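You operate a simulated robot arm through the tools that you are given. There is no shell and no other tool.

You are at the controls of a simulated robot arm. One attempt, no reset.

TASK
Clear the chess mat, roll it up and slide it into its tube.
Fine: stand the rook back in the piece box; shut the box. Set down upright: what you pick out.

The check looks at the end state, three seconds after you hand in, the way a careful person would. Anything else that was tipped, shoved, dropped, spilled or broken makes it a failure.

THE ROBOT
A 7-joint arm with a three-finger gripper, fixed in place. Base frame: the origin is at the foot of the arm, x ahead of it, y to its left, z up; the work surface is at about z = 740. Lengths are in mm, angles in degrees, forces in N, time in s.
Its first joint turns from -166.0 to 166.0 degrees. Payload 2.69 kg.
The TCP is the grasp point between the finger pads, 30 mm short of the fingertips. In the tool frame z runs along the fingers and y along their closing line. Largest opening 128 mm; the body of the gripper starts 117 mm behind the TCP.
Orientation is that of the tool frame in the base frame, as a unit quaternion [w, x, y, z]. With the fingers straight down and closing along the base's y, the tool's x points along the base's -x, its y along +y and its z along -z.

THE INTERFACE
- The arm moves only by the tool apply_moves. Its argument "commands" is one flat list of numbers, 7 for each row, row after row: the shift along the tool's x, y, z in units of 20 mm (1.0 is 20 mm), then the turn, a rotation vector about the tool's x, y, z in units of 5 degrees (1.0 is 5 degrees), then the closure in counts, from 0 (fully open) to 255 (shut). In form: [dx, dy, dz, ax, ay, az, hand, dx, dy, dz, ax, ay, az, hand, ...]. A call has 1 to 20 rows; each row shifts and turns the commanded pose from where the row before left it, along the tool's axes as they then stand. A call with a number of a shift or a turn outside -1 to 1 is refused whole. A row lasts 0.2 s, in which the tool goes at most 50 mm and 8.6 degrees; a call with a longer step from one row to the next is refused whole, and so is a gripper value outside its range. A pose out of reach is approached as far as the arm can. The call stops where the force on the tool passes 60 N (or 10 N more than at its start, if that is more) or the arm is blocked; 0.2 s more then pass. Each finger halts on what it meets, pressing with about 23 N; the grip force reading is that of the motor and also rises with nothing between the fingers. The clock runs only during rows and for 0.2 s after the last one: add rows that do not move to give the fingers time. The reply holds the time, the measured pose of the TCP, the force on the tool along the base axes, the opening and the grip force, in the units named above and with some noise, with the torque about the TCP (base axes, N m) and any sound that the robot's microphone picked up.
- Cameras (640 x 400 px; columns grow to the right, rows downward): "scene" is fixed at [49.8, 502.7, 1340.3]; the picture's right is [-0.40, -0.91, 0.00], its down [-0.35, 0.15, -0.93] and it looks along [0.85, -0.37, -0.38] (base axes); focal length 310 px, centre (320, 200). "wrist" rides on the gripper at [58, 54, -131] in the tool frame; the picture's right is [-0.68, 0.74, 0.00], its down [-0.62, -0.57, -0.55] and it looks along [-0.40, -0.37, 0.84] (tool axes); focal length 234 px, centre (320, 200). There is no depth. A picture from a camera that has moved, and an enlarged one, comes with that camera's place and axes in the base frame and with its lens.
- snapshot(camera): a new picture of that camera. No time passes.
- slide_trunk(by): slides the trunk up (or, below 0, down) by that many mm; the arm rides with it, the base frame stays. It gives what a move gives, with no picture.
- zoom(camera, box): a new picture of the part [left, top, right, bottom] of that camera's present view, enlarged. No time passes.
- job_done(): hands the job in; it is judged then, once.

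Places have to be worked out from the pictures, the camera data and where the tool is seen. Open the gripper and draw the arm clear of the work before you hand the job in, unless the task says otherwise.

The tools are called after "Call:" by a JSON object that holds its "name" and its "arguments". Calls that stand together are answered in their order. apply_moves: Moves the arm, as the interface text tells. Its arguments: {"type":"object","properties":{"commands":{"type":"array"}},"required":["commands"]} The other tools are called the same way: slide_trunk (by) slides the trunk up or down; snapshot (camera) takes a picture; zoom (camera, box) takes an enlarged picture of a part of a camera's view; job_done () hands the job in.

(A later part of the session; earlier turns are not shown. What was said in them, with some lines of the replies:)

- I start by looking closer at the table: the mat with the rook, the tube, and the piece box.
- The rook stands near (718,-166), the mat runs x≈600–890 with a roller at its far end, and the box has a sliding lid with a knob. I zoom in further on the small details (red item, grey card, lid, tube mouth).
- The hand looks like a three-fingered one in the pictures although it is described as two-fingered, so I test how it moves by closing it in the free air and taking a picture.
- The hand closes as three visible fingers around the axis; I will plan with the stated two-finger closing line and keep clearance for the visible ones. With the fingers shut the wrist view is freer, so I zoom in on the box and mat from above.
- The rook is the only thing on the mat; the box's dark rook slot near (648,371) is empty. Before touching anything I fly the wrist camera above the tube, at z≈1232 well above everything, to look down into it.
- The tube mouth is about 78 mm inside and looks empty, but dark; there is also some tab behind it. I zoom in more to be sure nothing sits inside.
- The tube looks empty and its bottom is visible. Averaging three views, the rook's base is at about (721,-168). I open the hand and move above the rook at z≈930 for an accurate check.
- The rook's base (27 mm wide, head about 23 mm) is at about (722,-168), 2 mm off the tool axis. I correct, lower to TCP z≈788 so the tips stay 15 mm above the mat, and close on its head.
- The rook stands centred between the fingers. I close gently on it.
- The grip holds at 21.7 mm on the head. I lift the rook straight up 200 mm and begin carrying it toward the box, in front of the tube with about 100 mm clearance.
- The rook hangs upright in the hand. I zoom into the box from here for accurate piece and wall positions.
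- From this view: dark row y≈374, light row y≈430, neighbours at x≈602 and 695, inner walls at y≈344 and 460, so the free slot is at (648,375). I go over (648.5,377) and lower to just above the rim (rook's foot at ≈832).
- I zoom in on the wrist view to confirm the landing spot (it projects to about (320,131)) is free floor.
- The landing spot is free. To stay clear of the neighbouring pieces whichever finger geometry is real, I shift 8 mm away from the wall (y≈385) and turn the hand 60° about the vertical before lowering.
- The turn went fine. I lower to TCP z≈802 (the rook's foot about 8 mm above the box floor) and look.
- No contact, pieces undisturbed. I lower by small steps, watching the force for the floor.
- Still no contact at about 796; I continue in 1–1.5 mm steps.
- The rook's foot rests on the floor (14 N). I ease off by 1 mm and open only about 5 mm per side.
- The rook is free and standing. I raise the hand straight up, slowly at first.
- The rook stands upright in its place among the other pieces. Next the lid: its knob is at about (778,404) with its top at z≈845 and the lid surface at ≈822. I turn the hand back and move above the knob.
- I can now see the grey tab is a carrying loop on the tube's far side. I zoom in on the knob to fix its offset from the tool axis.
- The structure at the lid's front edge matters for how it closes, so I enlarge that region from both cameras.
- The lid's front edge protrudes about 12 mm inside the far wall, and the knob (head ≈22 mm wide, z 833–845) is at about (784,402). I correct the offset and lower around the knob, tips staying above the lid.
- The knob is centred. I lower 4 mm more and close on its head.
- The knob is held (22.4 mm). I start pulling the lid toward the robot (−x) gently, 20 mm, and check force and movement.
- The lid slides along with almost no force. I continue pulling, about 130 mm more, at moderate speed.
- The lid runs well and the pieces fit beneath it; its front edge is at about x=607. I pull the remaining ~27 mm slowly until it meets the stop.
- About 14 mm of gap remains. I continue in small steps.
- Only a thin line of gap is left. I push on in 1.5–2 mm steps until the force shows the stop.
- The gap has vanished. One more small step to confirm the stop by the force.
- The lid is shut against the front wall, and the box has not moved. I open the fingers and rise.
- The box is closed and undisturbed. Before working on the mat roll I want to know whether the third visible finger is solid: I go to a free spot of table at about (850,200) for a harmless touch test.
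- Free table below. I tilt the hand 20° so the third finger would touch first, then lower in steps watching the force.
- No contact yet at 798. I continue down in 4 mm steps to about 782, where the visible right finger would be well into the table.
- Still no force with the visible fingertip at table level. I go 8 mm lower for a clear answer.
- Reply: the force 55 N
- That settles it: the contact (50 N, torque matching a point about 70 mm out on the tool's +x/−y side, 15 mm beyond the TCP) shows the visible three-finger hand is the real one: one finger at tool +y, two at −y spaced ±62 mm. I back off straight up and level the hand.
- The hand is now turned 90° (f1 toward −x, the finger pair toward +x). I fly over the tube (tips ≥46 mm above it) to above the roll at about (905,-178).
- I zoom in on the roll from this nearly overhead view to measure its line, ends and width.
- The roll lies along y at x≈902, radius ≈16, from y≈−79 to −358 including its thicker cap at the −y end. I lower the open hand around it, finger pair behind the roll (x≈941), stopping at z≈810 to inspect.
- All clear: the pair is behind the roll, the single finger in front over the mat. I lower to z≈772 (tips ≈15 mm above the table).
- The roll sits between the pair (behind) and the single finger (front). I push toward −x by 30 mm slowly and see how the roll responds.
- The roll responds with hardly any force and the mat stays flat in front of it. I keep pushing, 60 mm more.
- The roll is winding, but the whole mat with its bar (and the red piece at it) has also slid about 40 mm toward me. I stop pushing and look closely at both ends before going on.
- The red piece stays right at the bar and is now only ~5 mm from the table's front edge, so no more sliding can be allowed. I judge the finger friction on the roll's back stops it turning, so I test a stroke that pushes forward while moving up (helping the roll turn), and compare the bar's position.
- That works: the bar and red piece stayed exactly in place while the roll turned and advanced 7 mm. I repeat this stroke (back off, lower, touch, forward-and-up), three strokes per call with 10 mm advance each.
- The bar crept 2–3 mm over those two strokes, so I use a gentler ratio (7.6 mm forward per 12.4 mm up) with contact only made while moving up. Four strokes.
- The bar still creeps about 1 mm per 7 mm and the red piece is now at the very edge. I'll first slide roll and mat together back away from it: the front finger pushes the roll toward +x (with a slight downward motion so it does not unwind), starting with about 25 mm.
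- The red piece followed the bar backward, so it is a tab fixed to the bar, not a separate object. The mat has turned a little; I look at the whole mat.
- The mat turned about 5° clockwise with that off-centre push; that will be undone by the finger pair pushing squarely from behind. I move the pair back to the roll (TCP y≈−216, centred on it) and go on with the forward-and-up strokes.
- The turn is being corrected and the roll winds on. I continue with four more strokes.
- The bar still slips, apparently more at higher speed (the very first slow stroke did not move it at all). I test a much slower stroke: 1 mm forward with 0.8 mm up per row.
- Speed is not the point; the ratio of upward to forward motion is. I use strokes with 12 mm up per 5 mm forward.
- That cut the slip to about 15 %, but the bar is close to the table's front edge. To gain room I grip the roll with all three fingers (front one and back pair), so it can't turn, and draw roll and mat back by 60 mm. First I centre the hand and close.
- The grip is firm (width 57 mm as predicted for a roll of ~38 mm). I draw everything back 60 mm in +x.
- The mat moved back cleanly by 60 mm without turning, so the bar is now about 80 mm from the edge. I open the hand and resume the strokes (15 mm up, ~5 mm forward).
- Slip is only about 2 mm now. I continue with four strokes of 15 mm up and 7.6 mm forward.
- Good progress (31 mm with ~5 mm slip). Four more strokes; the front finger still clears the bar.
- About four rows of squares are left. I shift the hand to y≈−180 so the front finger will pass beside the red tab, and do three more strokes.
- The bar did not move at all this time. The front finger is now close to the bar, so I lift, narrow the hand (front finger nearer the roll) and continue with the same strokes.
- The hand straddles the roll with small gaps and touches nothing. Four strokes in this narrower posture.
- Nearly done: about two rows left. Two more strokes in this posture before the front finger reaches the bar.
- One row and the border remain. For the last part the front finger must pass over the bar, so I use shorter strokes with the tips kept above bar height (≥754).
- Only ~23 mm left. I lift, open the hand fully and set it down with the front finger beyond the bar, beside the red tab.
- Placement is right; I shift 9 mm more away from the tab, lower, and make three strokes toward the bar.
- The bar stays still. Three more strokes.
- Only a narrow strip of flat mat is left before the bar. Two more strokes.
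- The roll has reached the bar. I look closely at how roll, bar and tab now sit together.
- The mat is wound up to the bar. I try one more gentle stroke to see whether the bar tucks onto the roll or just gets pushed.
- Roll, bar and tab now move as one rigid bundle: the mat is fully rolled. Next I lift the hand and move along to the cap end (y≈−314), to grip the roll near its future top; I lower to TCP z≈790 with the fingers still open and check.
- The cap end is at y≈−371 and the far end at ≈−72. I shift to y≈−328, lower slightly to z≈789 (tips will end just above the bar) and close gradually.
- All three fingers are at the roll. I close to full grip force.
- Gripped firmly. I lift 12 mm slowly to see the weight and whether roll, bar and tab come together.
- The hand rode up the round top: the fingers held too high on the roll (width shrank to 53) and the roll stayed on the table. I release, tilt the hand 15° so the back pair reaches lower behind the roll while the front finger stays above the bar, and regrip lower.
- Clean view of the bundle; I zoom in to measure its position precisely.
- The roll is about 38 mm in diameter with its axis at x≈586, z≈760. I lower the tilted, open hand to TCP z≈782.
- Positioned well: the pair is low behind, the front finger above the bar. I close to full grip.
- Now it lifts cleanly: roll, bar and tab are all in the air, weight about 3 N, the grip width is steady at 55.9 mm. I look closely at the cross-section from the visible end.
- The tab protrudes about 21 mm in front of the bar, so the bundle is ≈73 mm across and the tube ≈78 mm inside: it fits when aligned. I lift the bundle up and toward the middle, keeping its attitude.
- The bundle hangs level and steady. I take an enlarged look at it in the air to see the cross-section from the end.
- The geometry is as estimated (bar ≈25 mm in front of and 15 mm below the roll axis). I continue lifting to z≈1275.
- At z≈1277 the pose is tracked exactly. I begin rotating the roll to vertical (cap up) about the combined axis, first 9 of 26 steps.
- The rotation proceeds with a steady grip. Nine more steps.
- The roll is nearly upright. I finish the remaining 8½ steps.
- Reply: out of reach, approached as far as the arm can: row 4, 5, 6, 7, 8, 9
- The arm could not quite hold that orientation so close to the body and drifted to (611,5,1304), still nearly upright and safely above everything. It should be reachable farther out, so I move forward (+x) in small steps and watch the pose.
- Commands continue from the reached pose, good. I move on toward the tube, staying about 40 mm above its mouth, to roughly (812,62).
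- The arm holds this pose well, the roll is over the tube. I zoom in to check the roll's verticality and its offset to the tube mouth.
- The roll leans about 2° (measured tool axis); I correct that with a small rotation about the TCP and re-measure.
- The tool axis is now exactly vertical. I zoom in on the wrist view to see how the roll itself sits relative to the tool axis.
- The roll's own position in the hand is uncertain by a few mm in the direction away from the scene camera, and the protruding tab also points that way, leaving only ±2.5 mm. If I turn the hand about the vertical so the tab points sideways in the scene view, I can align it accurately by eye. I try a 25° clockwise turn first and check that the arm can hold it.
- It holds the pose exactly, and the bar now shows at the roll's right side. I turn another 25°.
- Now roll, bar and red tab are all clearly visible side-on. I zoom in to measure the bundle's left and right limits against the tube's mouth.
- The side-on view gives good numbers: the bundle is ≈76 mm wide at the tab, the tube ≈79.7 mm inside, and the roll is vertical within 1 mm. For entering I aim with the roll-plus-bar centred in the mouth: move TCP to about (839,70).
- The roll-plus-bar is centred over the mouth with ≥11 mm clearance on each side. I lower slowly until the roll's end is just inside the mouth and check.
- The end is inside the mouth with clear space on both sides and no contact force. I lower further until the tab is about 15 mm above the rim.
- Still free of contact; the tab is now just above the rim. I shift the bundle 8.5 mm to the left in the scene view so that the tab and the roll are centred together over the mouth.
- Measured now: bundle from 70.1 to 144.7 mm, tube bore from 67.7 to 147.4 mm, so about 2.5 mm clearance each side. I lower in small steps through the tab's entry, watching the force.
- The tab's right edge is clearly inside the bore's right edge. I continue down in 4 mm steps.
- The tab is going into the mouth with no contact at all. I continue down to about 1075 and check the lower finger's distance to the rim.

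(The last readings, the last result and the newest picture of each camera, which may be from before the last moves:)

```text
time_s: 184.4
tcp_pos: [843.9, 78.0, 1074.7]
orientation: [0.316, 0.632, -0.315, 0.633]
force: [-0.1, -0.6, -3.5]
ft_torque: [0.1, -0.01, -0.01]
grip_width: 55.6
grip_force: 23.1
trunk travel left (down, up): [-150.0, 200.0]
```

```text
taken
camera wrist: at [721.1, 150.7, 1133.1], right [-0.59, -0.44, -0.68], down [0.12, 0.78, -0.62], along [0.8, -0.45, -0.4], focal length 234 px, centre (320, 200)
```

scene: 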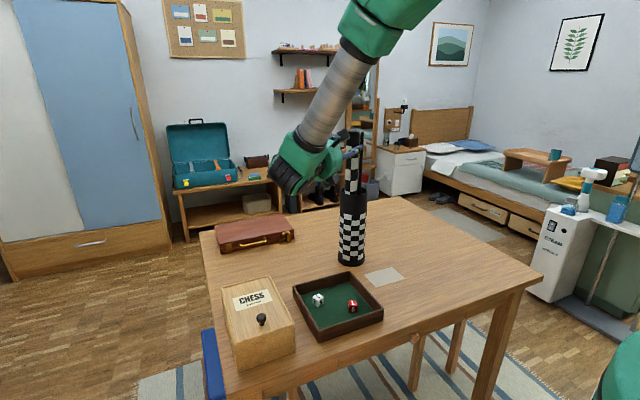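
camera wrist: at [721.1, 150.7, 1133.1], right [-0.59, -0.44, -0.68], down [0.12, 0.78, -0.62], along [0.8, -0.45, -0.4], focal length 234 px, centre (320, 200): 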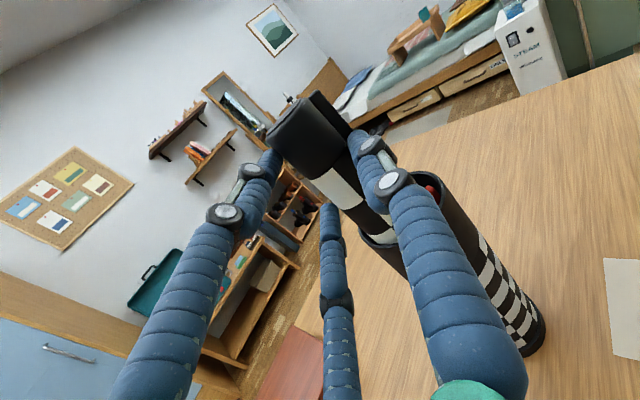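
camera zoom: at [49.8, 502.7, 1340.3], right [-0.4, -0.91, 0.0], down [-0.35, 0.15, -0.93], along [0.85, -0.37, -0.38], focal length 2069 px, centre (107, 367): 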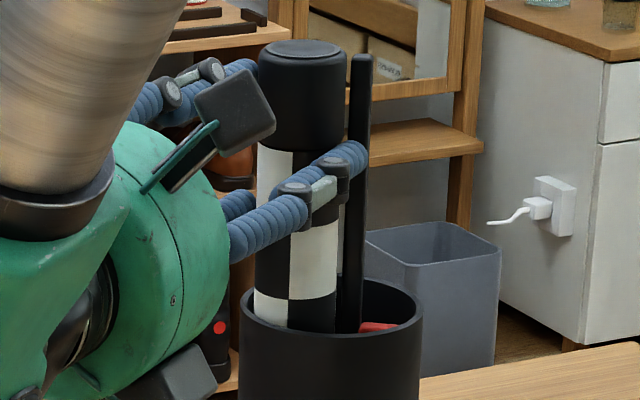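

The tab is fully inside the tube and nothing touches. I lower to z≈1053, where the lowest finger stays a few mm above the rim.

Call:
{"name": "apply_moves", "arguments": {"commands": [-0.25, 0, 0, 0, 0, 0, 255, -0.25, 0, 0, 0, 0, 0, 255, -0.25, 0, 0, 0, 0, 0, 255, -0.25, 0, 0, 0, 0, 0, 255, -0.08, 0, 0, 0, 0, 0, 255, 0, 0, 0, 0, 0, 0, 255]}}

Call:
{"name": "zoom", "arguments": {"camera": "scene", "box": [322, 150, 382, 210]}}

Call:
{"name": "zoom", "arguments": {"camera": "wrist", "box": [250, 80, 560, 380]}}

```text
time_s: 185.8
tcp_pos: [842.7, 78.5, 1053.1]
orientation: [0.316, 0.632, -0.316, 0.633]
force: [0.0, -0.2, -3.0]
ft_torque: [0.11, 0.04, 0.01]
grip_width: 55.6
grip_force: 23.0
trunk travel left (down, up): [-150.0, 200.0]
```

```text
6.67 times, centred on (352, 180) of scene
camera zoom: at [49.8, 502.7, 1340.3], right [-0.4, -0.91, 0.0], down [-0.35, 0.15, -0.93], along [0.85, -0.37, -0.38], focal length 2069 px, centre (107, 333)
```

zoom: 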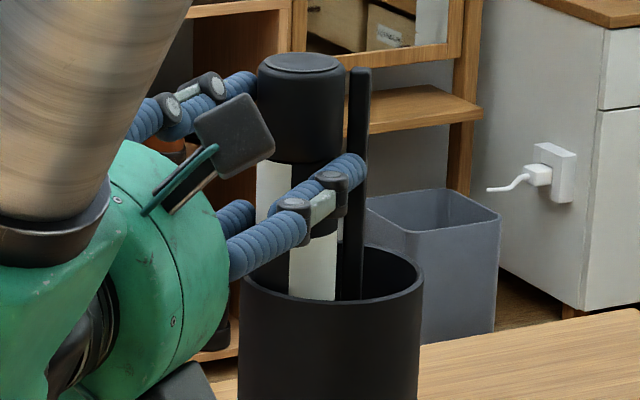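

```text
1.33 times, centred on (405, 230) of wrist
camera zoom: at [720.8, 150.6, 1111.6], right [-0.59, -0.44, -0.68], down [0.12, 0.78, -0.62], along [0.8, -0.45, -0.4], focal length 312 px, centre (207, 160)
```

zoom: 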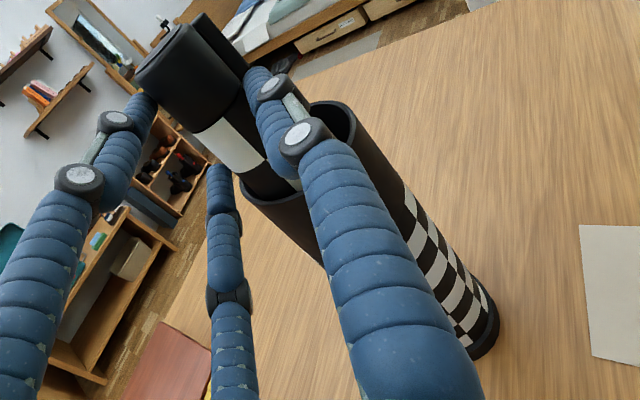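

The roll is inserted about 200 mm deep, held only by its upper end. I release it with a small opening (about 4 mm per finger) so it slides down the last few centimetres inside the tube.

Call:
{"name": "apply_moves", "arguments": {"commands": [0, 0, 0, 0, 0, 0, 146, 0, 0, 0, 0, 0, 0, 140, 0, 0, 0, 0, 0, 0, 134, 0, 0, 0, 0, 0, 0, 128, 0, 0, 0, 0, 0, 0, 128]}}

Call:
{"name": "zoom", "arguments": {"camera": "scene", "box": [322, 150, 382, 210]}}

Call:
{"name": "snapshot", "arguments": {"camera": "scene"}}

Call:
{"name": "snapshot", "arguments": {"camera": "wrist"}}

```text
time_s: 187.0
tcp_pos: [842.2, 78.4, 1054.0]
orientation: [0.316, 0.633, -0.315, 0.633]
force: [0.4, -0.1, -0.4]
ft_torque: [0.03, 0.01, 0.0]
grip_width: 63.6
grip_force: 0.0
trunk travel left (down, up): [-150.0, 200.0]
```

```text
6.67 times, centred on (352, 180) of scene
camera zoom: at [49.8, 502.7, 1340.3], right [-0.4, -0.91, 0.0], down [-0.35, 0.15, -0.93], along [0.85, -0.37, -0.38], focal length 2069 px, centre (107, 333)
```

zoom: 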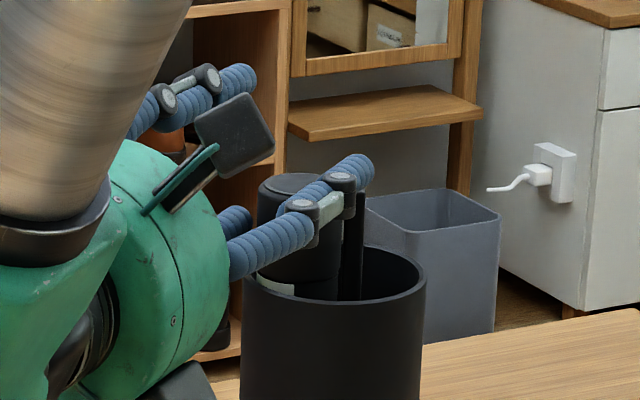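

```text
taken
```

scene: 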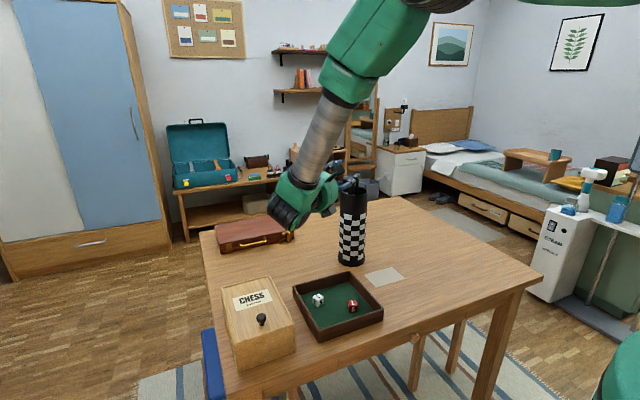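

```text
taken
camera wrist: at [720.6, 150.6, 1111.8], right [-0.59, -0.44, -0.68], down [0.12, 0.78, -0.62], along [0.8, -0.45, -0.4], focal length 234 px, centre (320, 200)
```

wrist: 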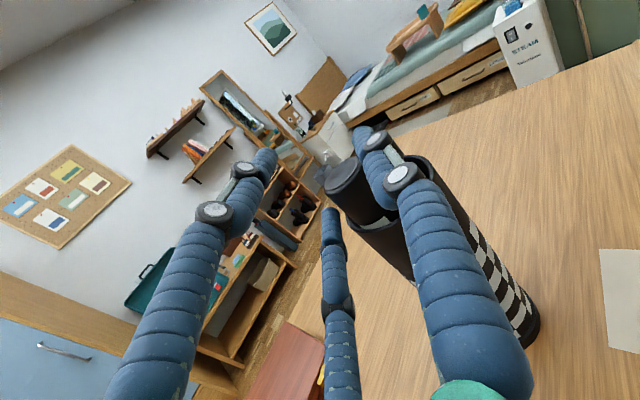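

The roll slid down fully; its cap now stands just above the rim and the tube is still upright. I raise the hand straight up off the cap, slowly at first.

Call:
{"name": "apply_moves", "arguments": {"commands": [0.15, 0, 0, 0, 0, 0, 124, 0.25, 0, 0, 0, 0, 0, 120, 0.4, 0, 0, 0, 0, 0, 116, 0.5, 0, 0, 0, 0, 0, 112, 0.6, 0, 0, 0, 0, 0, 112, 0.8, 0, 0, 0, 0, 0, 112, 0.8, 0, 0, 0, 0, 0, 112, 0.8, 0, 0, 0, 0, 0, 112, 0.8, 0, 0, 0, 0, 0, 112]}}

Call:
{"name": "zoom", "arguments": {"camera": "scene", "box": [312, 130, 392, 280]}}

Call:
{"name": "snapshot", "arguments": {"camera": "wrist"}}

```text
time_s: 189.0
tcp_pos: [842.0, 77.0, 1156.4]
orientation: [0.316, 0.632, -0.317, 0.632]
force: [-0.6, 0.3, -0.3]
ft_torque: [-0.01, -0.04, 0.04]
grip_width: 71.8
grip_force: 0.1
trunk travel left (down, up): [-150.0, 200.0]
```

```text
2.67 times, centred on (352, 205) of scene
camera zoom: at [49.8, 502.7, 1340.3], right [-0.4, -0.91, 0.0], down [-0.35, 0.15, -0.93], along [0.85, -0.37, -0.38], focal length 828 px, centre (235, 187)
```

zoom: 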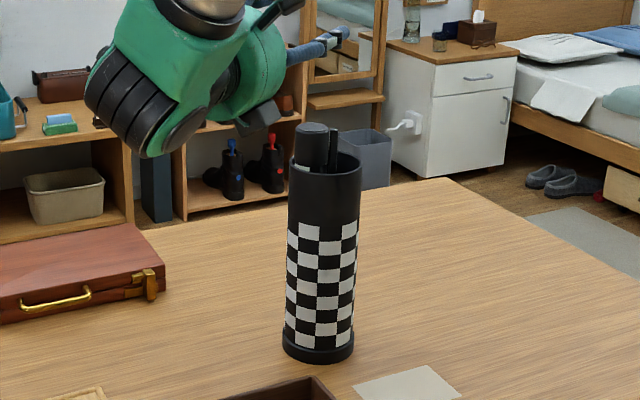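

```text
taken
camera wrist: at [720.8, 150.2, 1213.9], right [-0.59, -0.44, -0.68], down [0.12, 0.78, -0.62], along [0.8, -0.45, -0.4], focal length 234 px, centre (320, 200)
```

wrist: 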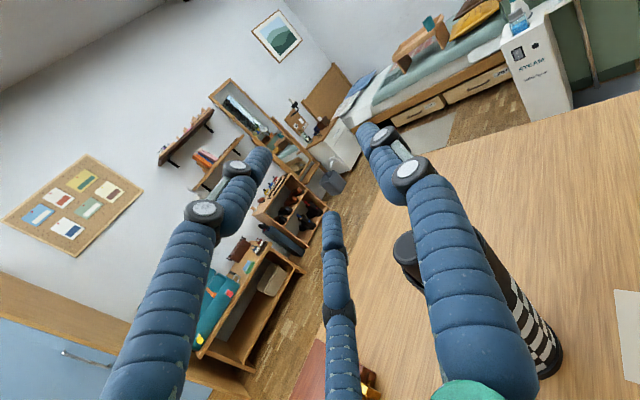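

The rolled mat stands in the tube with its cap above the rim. I withdraw the hand backward and up, opening it fully, then inspect everything.

Call:
{"name": "apply_moves", "arguments": {"commands": [0.5, 0, -0.5, 0, 0, 0, 112, 0.5, 0, -1, 0, 0, 0, 112, 0.5, 0, -1, 0, 0, 0, 90, 0.5, 0, -1, 0, 0, 0, 60, 0.5, 0, -1, 0, 0, 0, 30, 0, 0, -1, 0, 0, 0, 0, 0, 0, -1, 0, 0, 0, 0]}}

Call:
{"name": "snapshot", "arguments": {"camera": "scene"}}

Call:
{"name": "zoom", "arguments": {"camera": "scene", "box": [330, 170, 430, 300]}}

Call:
{"name": "zoom", "arguments": {"camera": "scene", "box": [200, 210, 400, 370]}}

```text
time_s: 190.6
tcp_pos: [764.7, 181.3, 1204.2]
orientation: [0.316, 0.632, -0.316, 0.633]
force: [-0.7, 0.1, 0.2]
ft_torque: [-0.01, 0.01, 0.0]
grip_width: 128.2
grip_force: 0.1
trunk travel left (down, up): [-150.0, 200.0]
```

```text
taken
```

scene: 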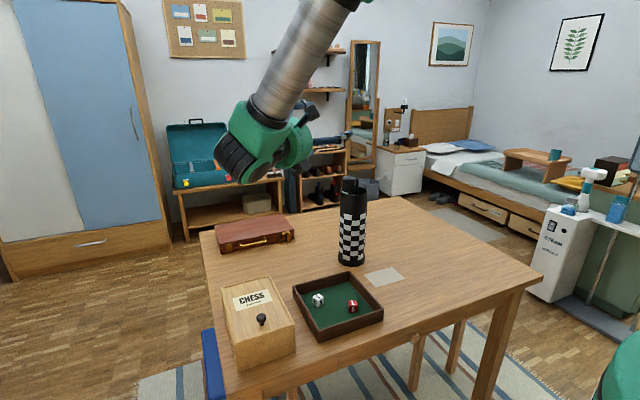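

```text
3.08 times, centred on (380, 235) of scene
camera zoom: at [49.8, 502.7, 1340.3], right [-0.4, -0.91, 0.0], down [-0.35, 0.15, -0.93], along [0.85, -0.37, -0.38], focal length 955 px, centre (135, 92)
```

zoom: 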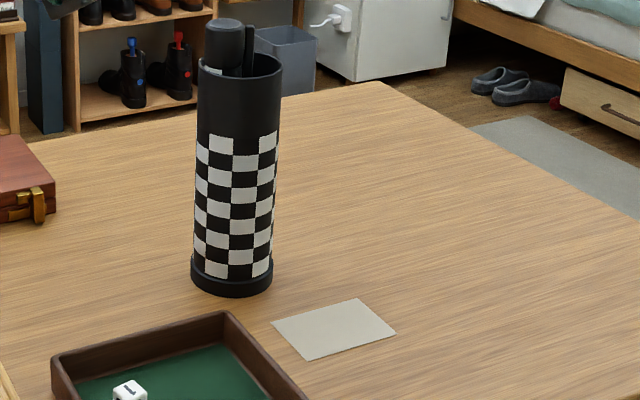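

```text
2.50 times, centred on (300, 290) of scene
camera zoom: at [49.8, 502.7, 1340.3], right [-0.4, -0.91, 0.0], down [-0.35, 0.15, -0.93], along [0.85, -0.37, -0.38], focal length 776 px, centre (370, -25)
```

zoom: 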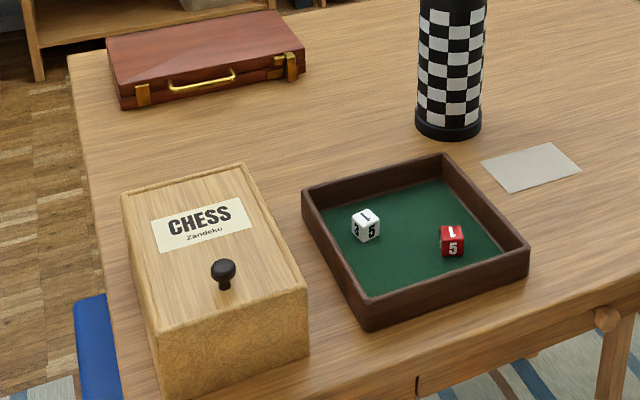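

Everything looks in place: tube upright with the mat, card, tray, dice and case unmoved. I check the lid edge once more at high magnification.

Call:
{"name": "zoom", "arguments": {"camera": "scene", "box": [215, 270, 305, 370]}}

Call:
{"name": "zoom", "arguments": {"camera": "scene", "box": [335, 170, 375, 200]}}

Call:
{"name": "snapshot", "arguments": {"camera": "wrist"}}

```text
4.00 times, centred on (260, 320) of scene
camera zoom: at [49.8, 502.7, 1340.3], right [-0.4, -0.91, 0.0], down [-0.35, 0.15, -0.93], along [0.85, -0.37, -0.38], focal length 1241 px, centre (560, -280)
```

zoom: 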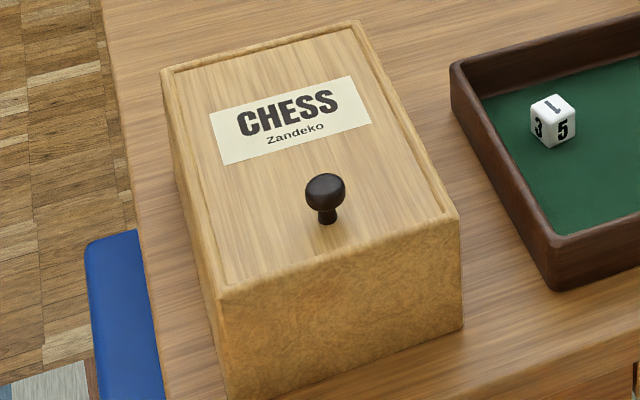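

```text
13.33 times, centred on (355, 185) of scene
camera zoom: at [49.8, 502.7, 1340.3], right [-0.4, -0.91, 0.0], down [-0.35, 0.15, -0.93], along [0.85, -0.37, -0.38], focal length 4138 px, centre (-147, 400)
```

zoom: 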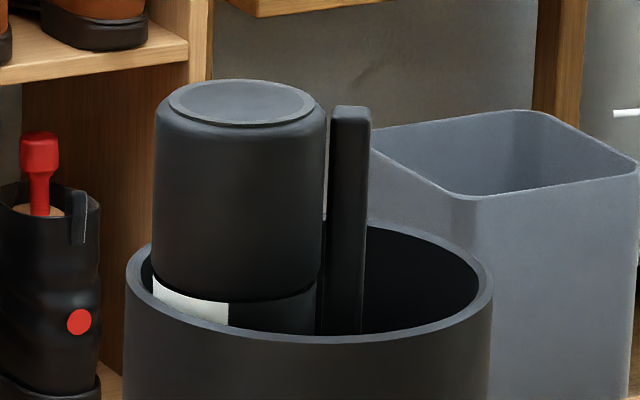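

```text
taken
camera wrist: at [642.6, 254.5, 1263.8], right [-0.59, -0.44, -0.68], down [0.12, 0.78, -0.62], along [0.8, -0.45, -0.4], focal length 234 px, centre (320, 200)
```

wrist: 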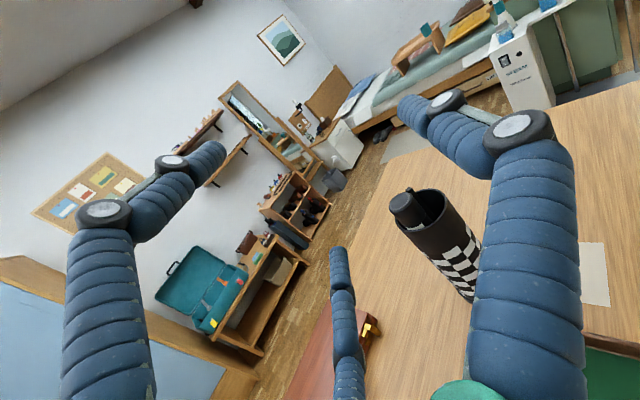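

The box is shut flush, and the roll's cap top at z≈1038 matches its 298 mm length standing on the tube's bottom, so it is fully seated. The hand is open and well clear of the work, so I hand the job in.

Call:
{"name": "job_done", "arguments": {}}

```text
The job is handed in.
```

The job is handed in. The mat is rolled up and standing in its tube, the rook is upright in its slot in the piece box, and the box is shut.

- **Mat:** it went in with the cap end up and sits on the tube's bottom, with about 40 mm standing above the rim. I released it about 50 mm short of the bottom and it slid the rest of the way. The tube stayed upright and in place.
- **Rolling:** the mat slid and turned on the table several times while I wound it, and I once drew it back about 60 mm. It stayed on the table throughout. The red piece moved with the mat's bar the whole time, so I took it to be a tab fixed to the bar, and it is in the tube with the mat.
- **Rook:** when I last saw it, before closing the lid, it was standing in its place among the other pieces. The lid closed against the front wall without touching the pieces.
- **Everything else:** the dice tray, dice, card and case looked unmoved in the final pictures.
- **Hand:** it has three fingers that touch things, not the two in the description. I confirmed this with a press on a free spot of table and worked accordingly.
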